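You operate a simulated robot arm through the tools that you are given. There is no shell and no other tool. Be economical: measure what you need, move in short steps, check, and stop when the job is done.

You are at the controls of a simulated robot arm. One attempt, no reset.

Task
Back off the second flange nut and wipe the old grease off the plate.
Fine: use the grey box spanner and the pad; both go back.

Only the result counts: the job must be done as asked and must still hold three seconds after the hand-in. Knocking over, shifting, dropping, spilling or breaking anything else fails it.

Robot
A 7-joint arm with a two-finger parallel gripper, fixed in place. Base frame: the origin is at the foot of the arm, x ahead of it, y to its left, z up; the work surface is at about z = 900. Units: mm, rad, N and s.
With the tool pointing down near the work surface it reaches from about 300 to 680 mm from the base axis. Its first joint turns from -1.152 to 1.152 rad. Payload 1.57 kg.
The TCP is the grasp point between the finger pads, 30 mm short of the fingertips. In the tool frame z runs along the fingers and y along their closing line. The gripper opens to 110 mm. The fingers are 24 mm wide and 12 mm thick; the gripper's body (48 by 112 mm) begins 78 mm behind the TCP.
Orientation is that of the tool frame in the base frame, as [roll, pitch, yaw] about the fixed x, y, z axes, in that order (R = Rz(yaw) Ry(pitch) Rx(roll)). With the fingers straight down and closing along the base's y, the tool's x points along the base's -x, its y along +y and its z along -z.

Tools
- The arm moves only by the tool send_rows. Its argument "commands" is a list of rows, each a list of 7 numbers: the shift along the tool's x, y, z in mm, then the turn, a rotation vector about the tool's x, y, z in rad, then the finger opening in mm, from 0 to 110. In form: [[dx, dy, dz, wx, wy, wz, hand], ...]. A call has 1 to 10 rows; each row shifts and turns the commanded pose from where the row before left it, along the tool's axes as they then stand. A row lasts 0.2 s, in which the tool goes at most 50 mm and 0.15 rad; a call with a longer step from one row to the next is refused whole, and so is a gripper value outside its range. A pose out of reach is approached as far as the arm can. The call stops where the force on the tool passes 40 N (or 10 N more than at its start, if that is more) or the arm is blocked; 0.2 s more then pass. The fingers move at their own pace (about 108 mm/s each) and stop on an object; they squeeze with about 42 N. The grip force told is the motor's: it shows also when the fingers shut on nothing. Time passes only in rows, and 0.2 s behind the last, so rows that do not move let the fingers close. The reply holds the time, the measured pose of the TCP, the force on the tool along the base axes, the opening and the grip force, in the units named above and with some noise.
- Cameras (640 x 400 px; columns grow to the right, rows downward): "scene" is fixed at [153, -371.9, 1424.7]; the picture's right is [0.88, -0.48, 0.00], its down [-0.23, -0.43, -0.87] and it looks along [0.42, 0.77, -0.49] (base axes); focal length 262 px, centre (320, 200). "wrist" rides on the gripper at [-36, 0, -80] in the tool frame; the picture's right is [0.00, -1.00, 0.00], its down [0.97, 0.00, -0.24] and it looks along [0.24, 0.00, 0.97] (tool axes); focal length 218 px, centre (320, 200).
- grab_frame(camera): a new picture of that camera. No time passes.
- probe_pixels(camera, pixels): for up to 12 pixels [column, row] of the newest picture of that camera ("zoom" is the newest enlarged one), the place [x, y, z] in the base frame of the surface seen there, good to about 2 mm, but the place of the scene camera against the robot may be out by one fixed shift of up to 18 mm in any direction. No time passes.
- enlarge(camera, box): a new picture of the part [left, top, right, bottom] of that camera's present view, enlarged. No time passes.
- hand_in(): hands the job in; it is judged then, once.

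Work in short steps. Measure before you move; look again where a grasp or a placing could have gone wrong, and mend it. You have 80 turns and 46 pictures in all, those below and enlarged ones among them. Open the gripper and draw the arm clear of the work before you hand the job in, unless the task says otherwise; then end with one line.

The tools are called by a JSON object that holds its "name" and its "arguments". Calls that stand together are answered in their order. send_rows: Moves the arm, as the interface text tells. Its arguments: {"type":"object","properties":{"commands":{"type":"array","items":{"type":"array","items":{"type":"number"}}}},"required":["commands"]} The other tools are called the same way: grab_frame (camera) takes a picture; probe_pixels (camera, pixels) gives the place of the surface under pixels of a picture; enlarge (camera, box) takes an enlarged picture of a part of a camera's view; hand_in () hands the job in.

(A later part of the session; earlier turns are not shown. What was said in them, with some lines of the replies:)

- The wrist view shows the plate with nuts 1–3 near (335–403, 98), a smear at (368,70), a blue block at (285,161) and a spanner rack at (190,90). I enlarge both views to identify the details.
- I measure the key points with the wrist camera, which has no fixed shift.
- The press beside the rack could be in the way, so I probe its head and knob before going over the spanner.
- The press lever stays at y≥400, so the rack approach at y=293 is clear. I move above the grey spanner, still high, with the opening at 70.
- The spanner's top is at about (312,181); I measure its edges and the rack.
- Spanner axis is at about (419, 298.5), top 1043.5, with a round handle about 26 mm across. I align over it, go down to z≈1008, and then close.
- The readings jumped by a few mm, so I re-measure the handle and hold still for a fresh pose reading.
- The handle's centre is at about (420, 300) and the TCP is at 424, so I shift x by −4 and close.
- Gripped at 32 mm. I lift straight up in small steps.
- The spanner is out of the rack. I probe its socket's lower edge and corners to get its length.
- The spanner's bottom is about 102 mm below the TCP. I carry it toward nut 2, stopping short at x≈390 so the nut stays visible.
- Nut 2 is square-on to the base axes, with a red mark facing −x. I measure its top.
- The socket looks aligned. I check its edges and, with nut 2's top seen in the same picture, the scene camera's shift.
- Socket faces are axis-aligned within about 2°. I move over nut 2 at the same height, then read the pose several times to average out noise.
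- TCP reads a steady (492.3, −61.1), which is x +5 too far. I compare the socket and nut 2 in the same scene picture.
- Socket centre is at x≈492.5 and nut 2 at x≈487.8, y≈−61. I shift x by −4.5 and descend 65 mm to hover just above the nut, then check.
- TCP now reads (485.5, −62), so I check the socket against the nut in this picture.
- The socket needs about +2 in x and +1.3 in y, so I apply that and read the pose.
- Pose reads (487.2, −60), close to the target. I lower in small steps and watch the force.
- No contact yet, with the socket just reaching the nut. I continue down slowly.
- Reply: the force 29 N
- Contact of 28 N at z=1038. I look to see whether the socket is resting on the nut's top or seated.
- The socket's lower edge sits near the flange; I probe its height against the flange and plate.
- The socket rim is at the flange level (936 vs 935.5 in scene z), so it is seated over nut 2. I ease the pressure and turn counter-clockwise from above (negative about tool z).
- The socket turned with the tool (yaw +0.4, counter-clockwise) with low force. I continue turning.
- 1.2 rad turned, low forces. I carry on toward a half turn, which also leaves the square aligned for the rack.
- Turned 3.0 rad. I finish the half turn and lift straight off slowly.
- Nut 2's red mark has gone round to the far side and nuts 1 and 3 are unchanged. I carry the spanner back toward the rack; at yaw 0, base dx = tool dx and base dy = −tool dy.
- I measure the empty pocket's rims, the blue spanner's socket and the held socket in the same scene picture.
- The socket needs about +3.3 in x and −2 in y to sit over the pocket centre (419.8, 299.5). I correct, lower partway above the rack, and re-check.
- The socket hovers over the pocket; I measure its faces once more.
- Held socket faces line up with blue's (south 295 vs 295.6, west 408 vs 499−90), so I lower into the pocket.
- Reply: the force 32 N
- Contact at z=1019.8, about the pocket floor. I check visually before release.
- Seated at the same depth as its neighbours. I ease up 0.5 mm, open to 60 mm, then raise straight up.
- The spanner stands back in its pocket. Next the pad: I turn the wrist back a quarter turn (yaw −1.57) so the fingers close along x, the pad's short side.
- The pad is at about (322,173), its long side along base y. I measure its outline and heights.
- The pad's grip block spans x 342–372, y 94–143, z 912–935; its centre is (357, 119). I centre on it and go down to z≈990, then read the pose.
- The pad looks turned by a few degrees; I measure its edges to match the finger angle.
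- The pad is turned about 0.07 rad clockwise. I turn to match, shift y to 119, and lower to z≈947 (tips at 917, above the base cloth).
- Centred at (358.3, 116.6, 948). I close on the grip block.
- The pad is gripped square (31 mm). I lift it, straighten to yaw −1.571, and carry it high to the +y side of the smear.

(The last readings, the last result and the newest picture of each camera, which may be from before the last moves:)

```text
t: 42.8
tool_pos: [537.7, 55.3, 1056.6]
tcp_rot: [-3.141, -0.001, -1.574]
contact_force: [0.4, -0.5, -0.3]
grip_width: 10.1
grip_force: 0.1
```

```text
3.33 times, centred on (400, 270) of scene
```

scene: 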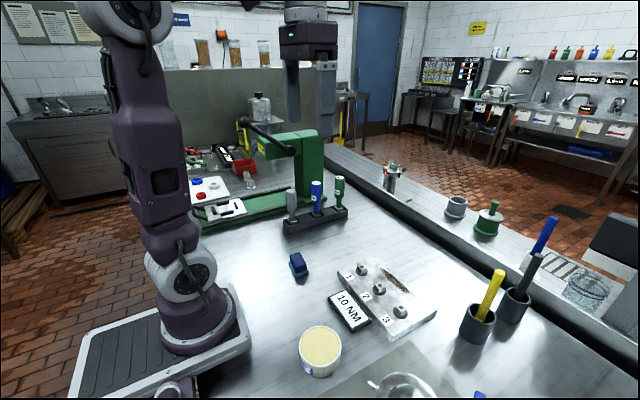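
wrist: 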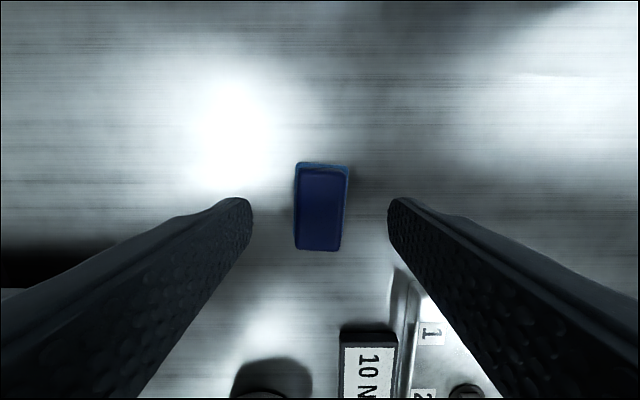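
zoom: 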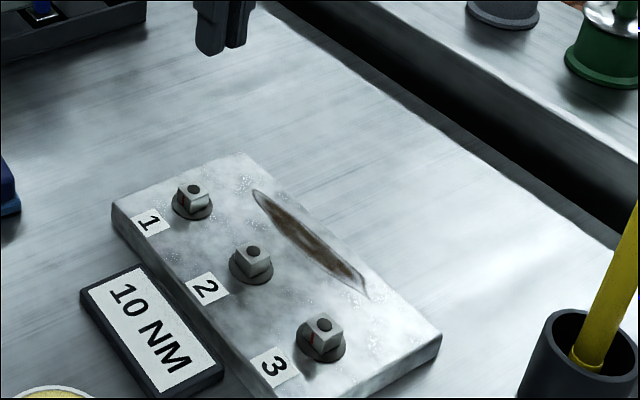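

The opening reads 10 mm, so the pad slipped out. I probe the smear from this picture and take a full scene view to find the pad.

{"name": "probe_pixels", "arguments": {"camera": "zoom", "pixels": [[256, 193], [368, 296], [310, 240], [300, 250], [318, 232], [338, 255], [245, 155], [440, 335], [325, 318], [252, 250]]}}

{"name": "grab_frame", "arguments": {"camera": "scene"}}

```text
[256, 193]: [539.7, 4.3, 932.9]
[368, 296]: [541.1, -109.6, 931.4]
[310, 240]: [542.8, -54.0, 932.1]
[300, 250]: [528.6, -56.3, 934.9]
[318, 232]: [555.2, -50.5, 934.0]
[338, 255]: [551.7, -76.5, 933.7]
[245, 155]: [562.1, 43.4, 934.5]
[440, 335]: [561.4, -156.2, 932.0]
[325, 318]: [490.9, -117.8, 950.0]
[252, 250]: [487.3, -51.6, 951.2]
```

```text
13 pictures are left
```

scene: 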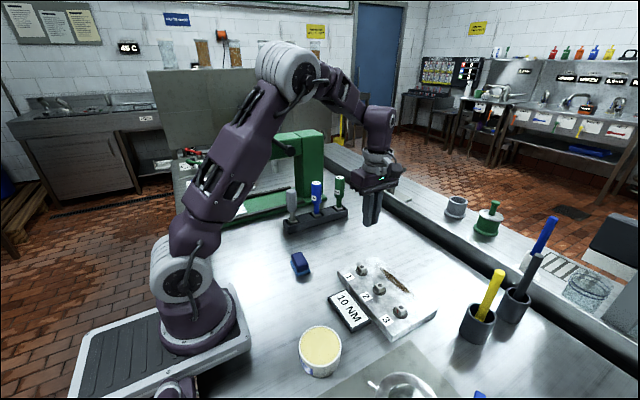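

The pad is still upright near its old place at (300,264), so it slipped out early in the lift. I go back above it, opening, and turn so the fingers close along its long axis; wiping along y will then push the pad directly.

{"name": "send_rows", "arguments": {"commands": [[-12, 36, 0, 0, 0, 0, 40], [-12, 36, 0, 0, 0, 0, 60], [-12, 36, 0, 0, 0, 0, 80], [-12, 36, 0, 0, 0, 0, 90], [-14, 36, 0, 0, 0, 0, 90], [0, 0, 0, 0, 0, 0.148, 90], [0, 0, 0, 0, 0, 0.148, 90], [0, 0, 0, 0, 0, 0.148, 90], [0, 0, 0, 0, 0, 0.148, 90], [0, 0, 0, 0, 0, 0.148, 90]]}}

{"name": "send_rows", "arguments": {"commands": [[0, 0, 0, 0, 0, 0.148, 90], [0, 0, 0, 0, 0, 0.148, 90], [0, 0, 0, 0, 0, 0.148, 90], [0, 0, 0, 0, 0, 0.148, 90], [0, 0, 0, 0, 0, 0.148, 90], [0, 0, 0, 0, 0, 0.088, 90], [0, 0, 0, 0, 0, 0, 90], [0, 0, 0, 0, 0, 0, 90]]}}

{"name": "enlarge", "arguments": {"camera": "wrist", "box": [240, 110, 400, 230]}}

```text
t: 45.0
tool_pos: [361.7, 118.3, 1055.2]
tcp_rot: [-3.14, 0.0, -2.313]
contact_force: [-0.1, -0.4, 0.3]
grip_width: 89.8
grip_force: 0.0
```

```text
t: 46.8
tool_pos: [360.7, 118.7, 1055.4]
tcp_rot: [-3.141, 0.001, 3.141]
contact_force: [-0.2, 0.3, 0.1]
grip_width: 90.0
grip_force: 0.0
```

```text
3.33 times, centred on (320, 170) of wrist
```

zoom: 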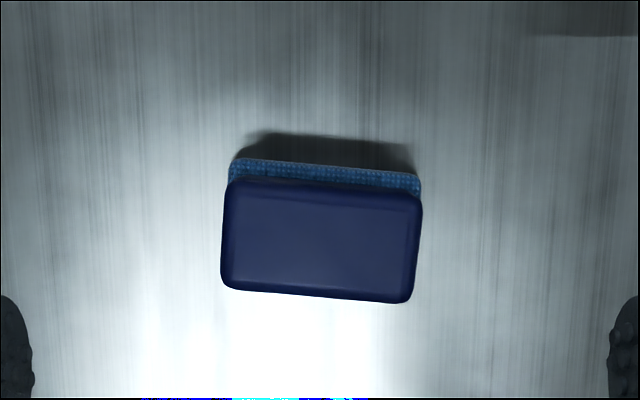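

The pad sits turned 0.075 rad clockwise as before. I measure its corners.

{"name": "probe_pixels", "arguments": {"camera": "zoom", "pixels": [[232, 240], [408, 250], [325, 195], [315, 290], [320, 240], [240, 190], [400, 200], [235, 280], [395, 295], [325, 165], [240, 165], [410, 180]]}}

```text
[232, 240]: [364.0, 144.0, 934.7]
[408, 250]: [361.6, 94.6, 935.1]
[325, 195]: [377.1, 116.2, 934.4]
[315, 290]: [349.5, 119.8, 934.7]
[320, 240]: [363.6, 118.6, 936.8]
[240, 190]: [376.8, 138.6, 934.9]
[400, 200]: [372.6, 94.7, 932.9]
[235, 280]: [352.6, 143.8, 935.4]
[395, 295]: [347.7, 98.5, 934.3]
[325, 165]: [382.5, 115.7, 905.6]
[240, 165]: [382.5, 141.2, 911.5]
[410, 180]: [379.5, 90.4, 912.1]
```

Pad centre is now (363, 118.8). I align, descend to z≈946, and read.

{"name": "send_rows", "arguments": {"commands": [[-2.3, 0, 0, 0, 0, 0.075, 80], [0, 0, 35, 0, 0, 0, 80], [0, 0, 35, 0, 0, 0, 80], [0, 0, 25, 0, 0, 0, 80], [0, 0, 12, 0, 0, 0, 80], [0, 0, 0, 0, 0, 0, 80], [0, 0, 0, 0, 0, 0, 80]]}}

```text
t: 48.4
tool_pos: [362.9, 117.8, 946.6]
tcp_rot: [-3.14, -0.001, 3.068]
contact_force: [0.3, -0.3, 0.4]
grip_width: 79.9
grip_force: 0.1
```

Well aligned. I lower 3 mm more for a deeper hold, close slowly, then lift very gently.

{"name": "send_rows", "arguments": {"commands": [[0, 0, 3, 0, 0, 0, 80], [0, 0, 0, 0, 0, 0, 60], [0, 0, 0, 0, 0, 0, 10], [0, 0, 0, 0, 0, 0, 10], [0, 0, 0, 0, 0, 0, 10]]}}

{"name": "send_rows", "arguments": {"commands": [[0, 0, -1, 0, 0, 0, 10], [0, 0, -2, 0, 0, 0, 10], [0, 0, -3, 0, 0, 0, 10], [0, 0, -5, 0, 0, 0, 10], [0, 0, -5, 0, 0, 0, 10], [0, 0, -3, 0, 0, 0, 10], [0, 0, -1, 0, 0, 0, 10], [0, 0, 0, 0, 0, 0, 10]]}}

{"name": "enlarge", "arguments": {"camera": "scene", "box": [260, 215, 340, 290]}}

```text
t: 49.6
tool_pos: [361.8, 118.2, 943.2]
tcp_rot: [-3.141, -0.001, 3.067]
contact_force: [-0.2, -0.6, -0.3]
grip_width: 54.9
grip_force: 42.2
```

```text
t: 51.4
tool_pos: [362.3, 117.6, 965.5]
tcp_rot: [-3.14, 0.0, 3.069]
contact_force: [0.3, 0.3, 0.4]
grip_width: 54.7
grip_force: 42.3
```

```text
5.33 times, centred on (300, 252) of scene
```

zoom: 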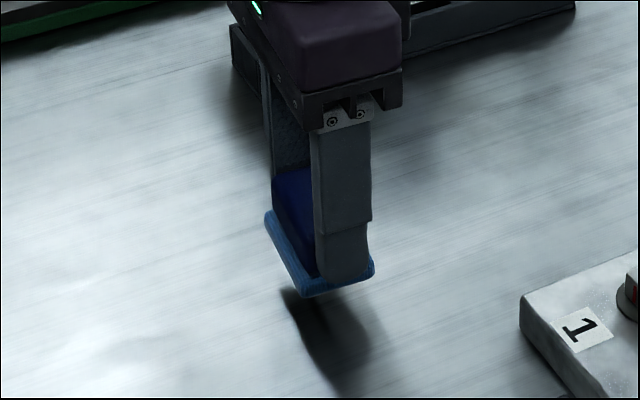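

It is held and lifted (54.7 mm). I raise it further gently and straighten the yaw.

{"name": "send_rows", "arguments": {"commands": [[0, 0, -2, 0, 0, 0, 10], [0, 0, -5, 0, 0, 0, 10], [0, 0, -8, 0, 0, 0, 10], [0, 0, -8, 0, 0, 0, 10], [0, 0, -8, 0, 0, -0.02, 10], [0, 0, -8, 0, 0, -0.03, 10], [0, 0, -8, 0, 0, -0.025, 10], [0, 0, -5, 0, 0, 0, 10], [0, 0, -2, 0, 0, 0, 10], [0, 0, 0, 0, 0, 0, 10]]}}

```text
t: 53.6
tool_pos: [360.7, 118.6, 1018.9]
tcp_rot: [3.141, 0.001, -3.139]
contact_force: [0.1, -1.1, 0.1]
grip_width: 54.9
grip_force: 42.1
```

Holding firm. I carry it gently to the start of the smear, target (541, 5).

{"name": "send_rows", "arguments": {"commands": [[-4.2, -2.7, 0, 0, 0, 0, 10], [-8.5, -5.3, 0, 0, 0, 0, 10], [-12.7, -8, 0, 0, 0, 0, 10], [-17, -10.6, 0, 0, 0, 0, 10], [-17, -10.6, 0, 0, 0, 0, 10], [-17, -10.6, 0, 0, 0, 0, 10], [-17, -10.6, 0, 0, 0, 0, 10], [-17, -10.6, 0, 0, 0, 0, 10], [-17, -10.6, 0, 0, 0, 0, 10], [-15, -10, 0, 0, 0, 0, 10]]}}

{"name": "send_rows", "arguments": {"commands": [[-13, -8.5, 0, 0, 0, 0, 10], [-11, -7, 0, 0, 0, 0, 10], [-9, -5, 0, 0, 0, 0, 10], [-5, -3, 0, 0, 0, 0, 10], [0, 0, 0, 0, 0, 0, 10], [0, 0, 0, 0, 0, 0, 10]]}}

{"name": "enlarge", "arguments": {"camera": "scene", "box": [330, 180, 450, 310]}}

```text
t: 55.8
tool_pos: [504.8, 27.2, 1018.5]
tcp_rot: [3.141, 0.0, -3.141]
contact_force: [-0.2, 0.2, 0.5]
grip_width: 54.7
grip_force: 42.1
```

```text
t: 57.2
tool_pos: [544.2, 5.3, 1019.4]
tcp_rot: [3.141, 0.001, -3.139]
contact_force: [0.6, 0.7, 0.3]
grip_width: 54.8
grip_force: 41.9
```

```text
3.08 times, centred on (390, 245) of scene
```

zoom: 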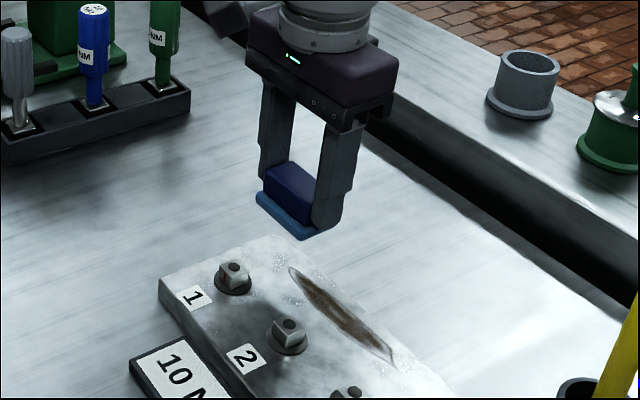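

The pad is held level above the plate's end. I lower it to light contact, expected at z≈966.

{"name": "send_rows", "arguments": {"commands": [[2, 0, 4, 0, 0, 0, 10], [0, 0, 10, 0, 0, 0, 10], [0, 0, 12, 0, 0, 0, 10], [0, 0, 10, 0, 0, 0, 10], [0, 0, 6, 0, 0, 0, 10], [0, 0, 3, 0, 0, 0, 10], [0, 0, 2, 0, 0, 0, 10], [0, 0, 2, 0, 0, 0, 10], [0, 0, 2, 0, 0, 0, 10], [0, 0, 0, 0, 0, 0, 10]]}}

```text
t: 59.4
tool_pos: [542.2, 5.0, 968.9]
tcp_rot: [-3.141, 0.001, -3.139]
contact_force: [0.6, 1.0, -0.2]
grip_width: 54.6
grip_force: 42.4
```

{"name": "send_rows", "arguments": {"commands": [[0, 0, 1, 0, 0, 0, 10], [0, 0, 1, 0, 0, 0, 10], [0, 0, 1, 0, 0, 0, 10], [0, 0, 0, 0, 0, 0, 10]]}}

```text
t: 60.4
tool_pos: [541.3, 5.0, 966.2]
tcp_rot: [-3.141, 0.0, -3.14]
contact_force: [-2.8, -1.8, 10.0]
grip_width: 54.6
grip_force: 41.9
```

10 N of contact at z=966. I sweep along −y over the smear.

{"name": "send_rows", "arguments": {"commands": [[0, -8, 0.3, 0, 0, 0, 10], [0, -13, 0, 0, 0, 0, 10], [0, -14, 0, 0, 0, 0, 10], [0, -14, 0, 0, 0, 0, 10], [0, -14, 0, 0, 0, 0, 10], [0, -14, 0, 0, 0, 0, 10], [0, -14, 0, 0, 0, 0, 10], [0, -14, 0, 0, 0, 0, 10], [0, -14, 0, 0, 0, 0, 10], [0, -10, 0, 0, 0, 0, 10]]}}

{"name": "enlarge", "arguments": {"camera": "scene", "box": [330, 210, 460, 340]}}

```text
t: 62.6
tool_pos: [541.4, -124.2, 965.8]
tcp_rot: [3.141, 0.001, -3.14]
contact_force: [-0.2, 5.6, 12.3]
grip_width: 55.0
grip_force: 42.0
```

```text
3.08 times, centred on (395, 275) of scene
```

zoom: 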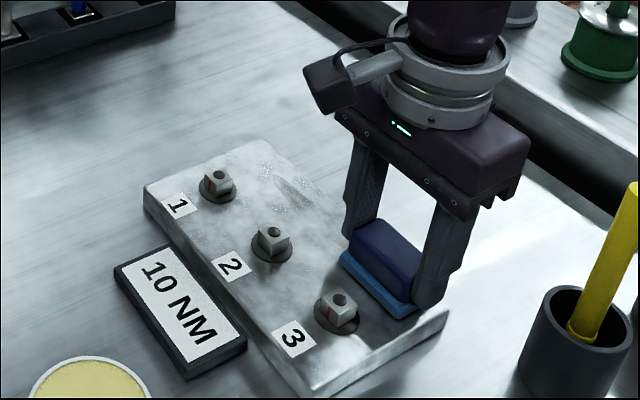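

Mostly wiped, with a faint trace left near (290,188) at the +y end. I sweep back over it, reaching further in +y.

{"name": "send_rows", "arguments": {"commands": [[0, 8, 0.3, 0, 0, 0, 10], [0, 14, 0, 0, 0, 0, 10], [0, 15, 0, 0, 0, 0, 10], [0, 15, 0, 0, 0, 0, 10], [0, 15, 0, 0, 0, 0, 10], [0, 15, 0, 0, 0, 0, 10], [0, 15, 0, 0, 0, 0, 10], [0, 15, 0, 0, 0, 0, 10], [0, 14, 0, 0, 0, 0, 10], [0, 8, 0, 0, 0, 0, 10]]}}

{"name": "send_rows", "arguments": {"commands": [[0, -8, 0, 0, 0, 0, 10], [0, -14, 0, 0, 0, 0, 10], [0, -15, 0, 0, 0, 0, 10], [0, -15, 0, 0, 0, 0, 10], [0, -15, 0, 0, 0, 0, 10], [0, -15, 0, 0, 0, 0, 10], [0, -15, 0, 0, 0, 0, 10], [0, -15, 0, 0, 0, 0, 10], [0, -14, 0, 0, 0, 0, 10], [0, -8, 0, 0, 0, 0, 10]]}}

{"name": "enlarge", "arguments": {"camera": "scene", "box": [330, 210, 460, 340]}}

```text
t: 64.8
tool_pos: [540.2, 10.9, 965.8]
tcp_rot: [3.141, -0.003, -3.14]
contact_force: [0.8, 0.0, -1.1]
grip_width: 54.7
grip_force: 41.4
```

```text
t: 67.0
tool_pos: [538.4, -125.5, 963.9]
tcp_rot: [3.141, 0.0, -3.14]
contact_force: [0.6, 4.8, 12.7]
grip_width: 54.7
grip_force: 41.9
```

```text
3.08 times, centred on (395, 275) of scene
```

zoom: 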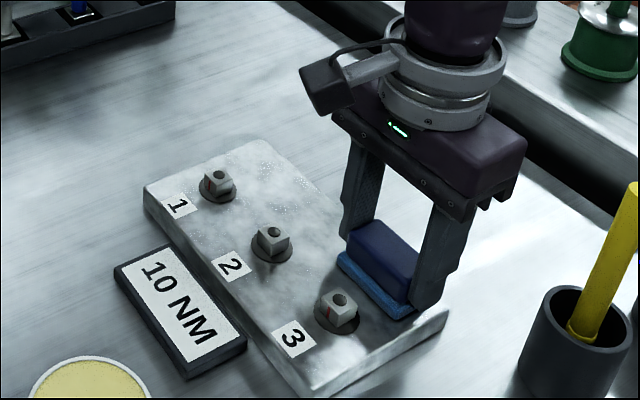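

The plate looks clean. I lift gently, then carry the pad back toward (357, 118.5).

{"name": "send_rows", "arguments": {"commands": [[0, 0, -1, 0, 0, 0, 10], [0, 0, -3, 0, 0, 0, 10], [0, 0, -6, 0, 0, 0, 10], [0, 0, -8, 0, 0, 0, 10], [0, 0, -10, 0, 0, 0, 10], [0, 0, -10, 0, 0, 0, 10], [0, 0, -9, 0, 0, 0, 10], [0, 0, -6, 0, 0, 0, 10], [0, 0, -2, 0, 0, 0, 10], [0, 0, 0, 0, 0, 0, 10]]}}

{"name": "send_rows", "arguments": {"commands": [[3, 4, 0, 0, 0, 0, 10], [6, 8, 0, 0, 0, 0, 10], [9, 12, 0, 0, 0, 0, 10], [12, 16, 0, 0, 0, 0, 10], [13, 18, 0, 0, 0, 0, 10], [13, 18, 0, 0, 0, 0, 10], [13, 18, 0, 0, 0, 0, 10], [13, 18, 0, 0, 0, 0, 10], [13, 18, 0, 0, 0, 0, 10], [13, 18, 0, 0, 0, 0, 10]]}}

{"name": "send_rows", "arguments": {"commands": [[13, 18, 0, 0, 0, 0, 10], [13, 18, 0, 0, 0, 0, 10], [13, 17, 0, 0, 0, 0, 10], [12, 16, 0, 0, 0, 0, 10], [9, 12, 0, 0, 0, 0, 10], [7, 8, 0, 0, 0, 0, 10], [3, 4, 0, 0, 0, 0, 10], [0, 0, 0, 0, 0, 0, 10], [0, 0, 0, 0, 0, 0, 10]]}}

{"name": "grab_frame", "arguments": {"camera": "scene"}}

```text
t: 69.2
tool_pos: [542.5, -123.8, 1018.3]
tcp_rot: [3.141, -0.001, -3.14]
contact_force: [0.4, 0.5, -0.7]
grip_width: 55.1
grip_force: 42.0
```

```text
t: 71.4
tool_pos: [433.2, 23.2, 1019.3]
tcp_rot: [-3.141, 0.0, -3.14]
contact_force: [0.6, 0.4, -1.5]
grip_width: 54.8
grip_force: 42.4
```

```text
t: 73.4
tool_pos: [362.1, 117.4, 1019.6]
tcp_rot: [3.141, -0.001, -3.139]
contact_force: [0.9, 0.5, -0.5]
grip_width: 54.4
grip_force: 42.0
```

```text
7 pictures are left
```

scene: 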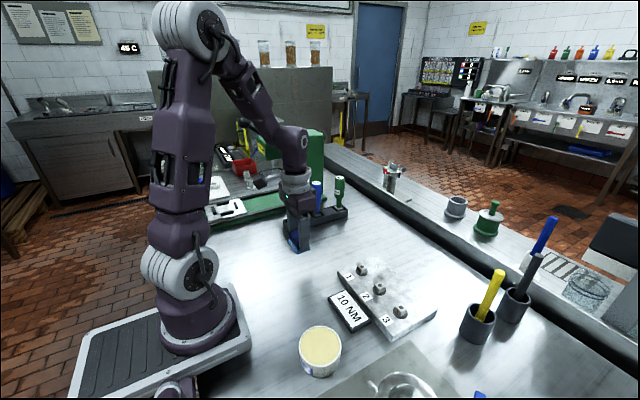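

Plate clean and pad still held at (362, 117.4). I shift to (357, 118.5), restore its turn, and lower to the table.

{"name": "send_rows", "arguments": {"commands": [[4.5, 1, 0, 0, 0, 0.07, 10], [0, 0, 5, 0, 0, 0, 10], [0, 0, 12, 0, 0, 0, 10], [0, 0, 15, 0, 0, 0, 10], [0, 0, 15, 0, 0, 0, 10], [0, 0, 12, 0, 0, 0, 10], [0, 0, 7, 0, 0, 0, 10], [0, 0, 4, 0, 0, 0, 10], [0, 0, 0, 0, 0, 0, 10]]}}

```text
t: 75.4
tool_pos: [358.4, 118.6, 949.0]
tcp_rot: [-3.141, -0.001, 3.074]
contact_force: [-0.6, -0.1, -0.6]
grip_width: 54.7
grip_force: 41.8
```

{"name": "send_rows", "arguments": {"commands": [[1, 0, 2, 0, 0, 0, 10], [0, 0, 1.5, 0, 0, 0, 10], [0, 0, 1, 0, 0, 0, 10], [0, 0, 1, 0, 0, 0, 10], [0, 0, 0, 0, 0, 0, 10]]}}

```text
t: 76.6
tool_pos: [356.7, 118.4, 943.6]
tcp_rot: [3.14, 0.0, 3.073]
contact_force: [-0.1, -0.7, -0.3]
grip_width: 54.9
grip_force: 41.9
```

No contact yet; I continue in 0.8 mm steps.

{"name": "send_rows", "arguments": {"commands": [[0, 0, 0.8, 0, 0, 0, 10], [0, 0, 0.8, 0, 0, 0, 10], [0, 0, 0.8, 0, 0, 0, 10], [0, 0, 0, 0, 0, 0, 10]]}}

```text
t: 77.3
tool_pos: [358.1, 118.8, 942.9]
tcp_rot: [3.141, 0.002, 3.075]
contact_force: [-2.7, -1.4, 14.9]
grip_width: 54.4
grip_force: 42.5
stopped in row 3: the force on the tool passed its limit (the readings are from after the stop); the commanded pose is now the measured one
```

The pad is on the table with 15 N. I open and retreat straight up.

{"name": "send_rows", "arguments": {"commands": [[0, 0, 0, 0, 0, 0, 60], [0, 0, 0, 0, 0, 0, 80], [0, 0, 0, 0, 0, 0, 80], [0, 0, -20, 0, 0, 0, 80], [0, 0, -40, 0, 0, 0, 80], [0, 0, -45, 0, 0, 0, 80], [0, 0, -45, 0, 0, 0, 80], [0, 0, 0, 0, 0, 0, 80], [0, 0, 0, 0, 0, 0, 80]]}}

{"name": "grab_frame", "arguments": {"camera": "wrist"}}

```text
t: 79.3
tool_pos: [357.5, 114.7, 1092.1]
tcp_rot: [3.139, 0.003, 3.076]
contact_force: [-0.1, 0.5, 0.6]
grip_width: 79.8
grip_force: 0.0
```

```text
6 pictures are left
```

wrist: 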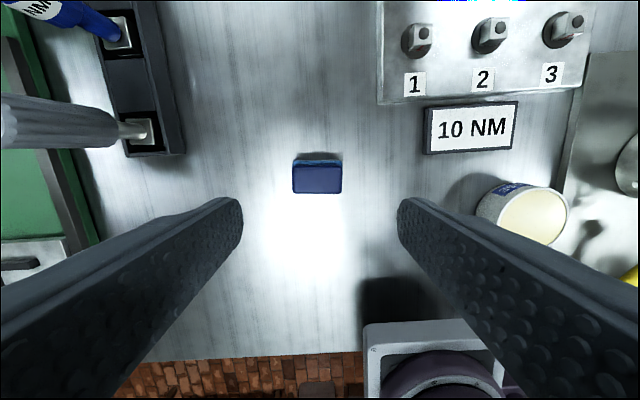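

The pad is at about (318,175). I verify its place and check nut 2 and the spanner.

{"name": "probe_pixels", "arguments": {"camera": "wrist", "pixels": [[318, 179], [295, 179], [340, 179], [318, 168], [318, 190], [495, 30], [420, 35], [565, 22]]}}

{"name": "enlarge", "arguments": {"camera": "scene", "box": [270, 170, 450, 340]}}

```text
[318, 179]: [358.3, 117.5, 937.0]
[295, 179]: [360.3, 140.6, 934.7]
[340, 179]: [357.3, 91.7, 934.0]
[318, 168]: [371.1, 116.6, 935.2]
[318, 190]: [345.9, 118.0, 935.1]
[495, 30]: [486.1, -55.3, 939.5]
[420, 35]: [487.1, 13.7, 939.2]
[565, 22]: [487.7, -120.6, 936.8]
```

```text
2.35 times, centred on (360, 255) of scene
```

zoom: 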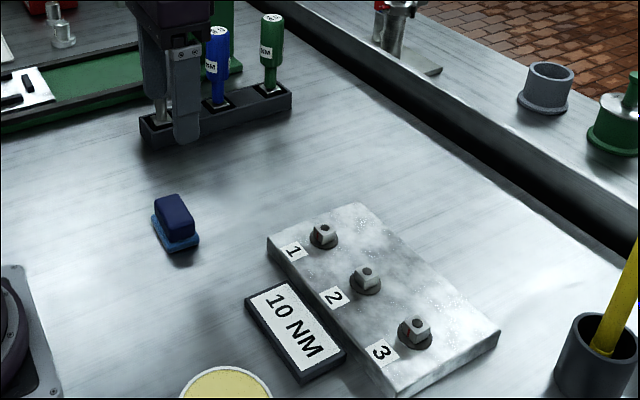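

The pad is within 2 mm of its original place, the plate is clean, nut 2 is turned back and the spanner is racked. I raise the arm clear.

{"name": "send_rows", "arguments": {"commands": [[0, 0, -40, 0, 0, 0, 80], [0, 0, -40, 0, 0, 0, 80], [0, 0, -40, 0, 0, 0, 80], [0, 0, -40, 0, 0, 0, 80], [0, 0, 0, 0, 0, 0, 80], [0, 0, 0, 0, 0, 0, 80]]}}

{"name": "grab_frame", "arguments": {"camera": "scene"}}

```text
t: 80.7
tool_pos: [355.9, 118.1, 1250.4]
tcp_rot: [3.141, 0.001, 3.075]
contact_force: [0.0, -0.6, 0.0]
grip_width: 80.1
grip_force: 0.0
```

```text
4 pictures are left
```

scene: 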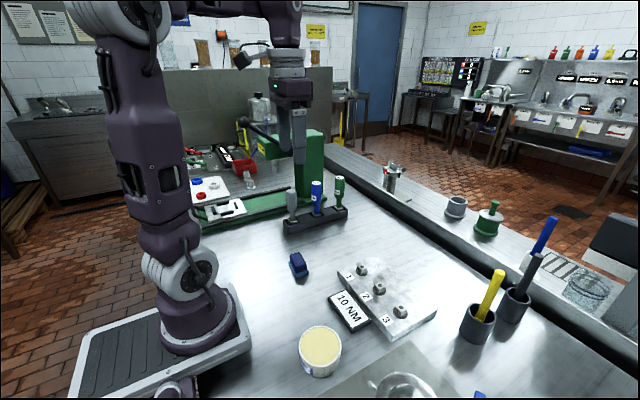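

Everything is in place and the arm is clear, so I hand in.

{"name": "hand_in", "arguments": {}}

```text
The job is handed in.
```

I backed nut 2 off by half a turn, wiped the old grease off the plate, and put the grey box spanner back in its rack slot and the pad within about 2 mm of where it started; the pad slipped from the gripper once, early on, but stayed upright.
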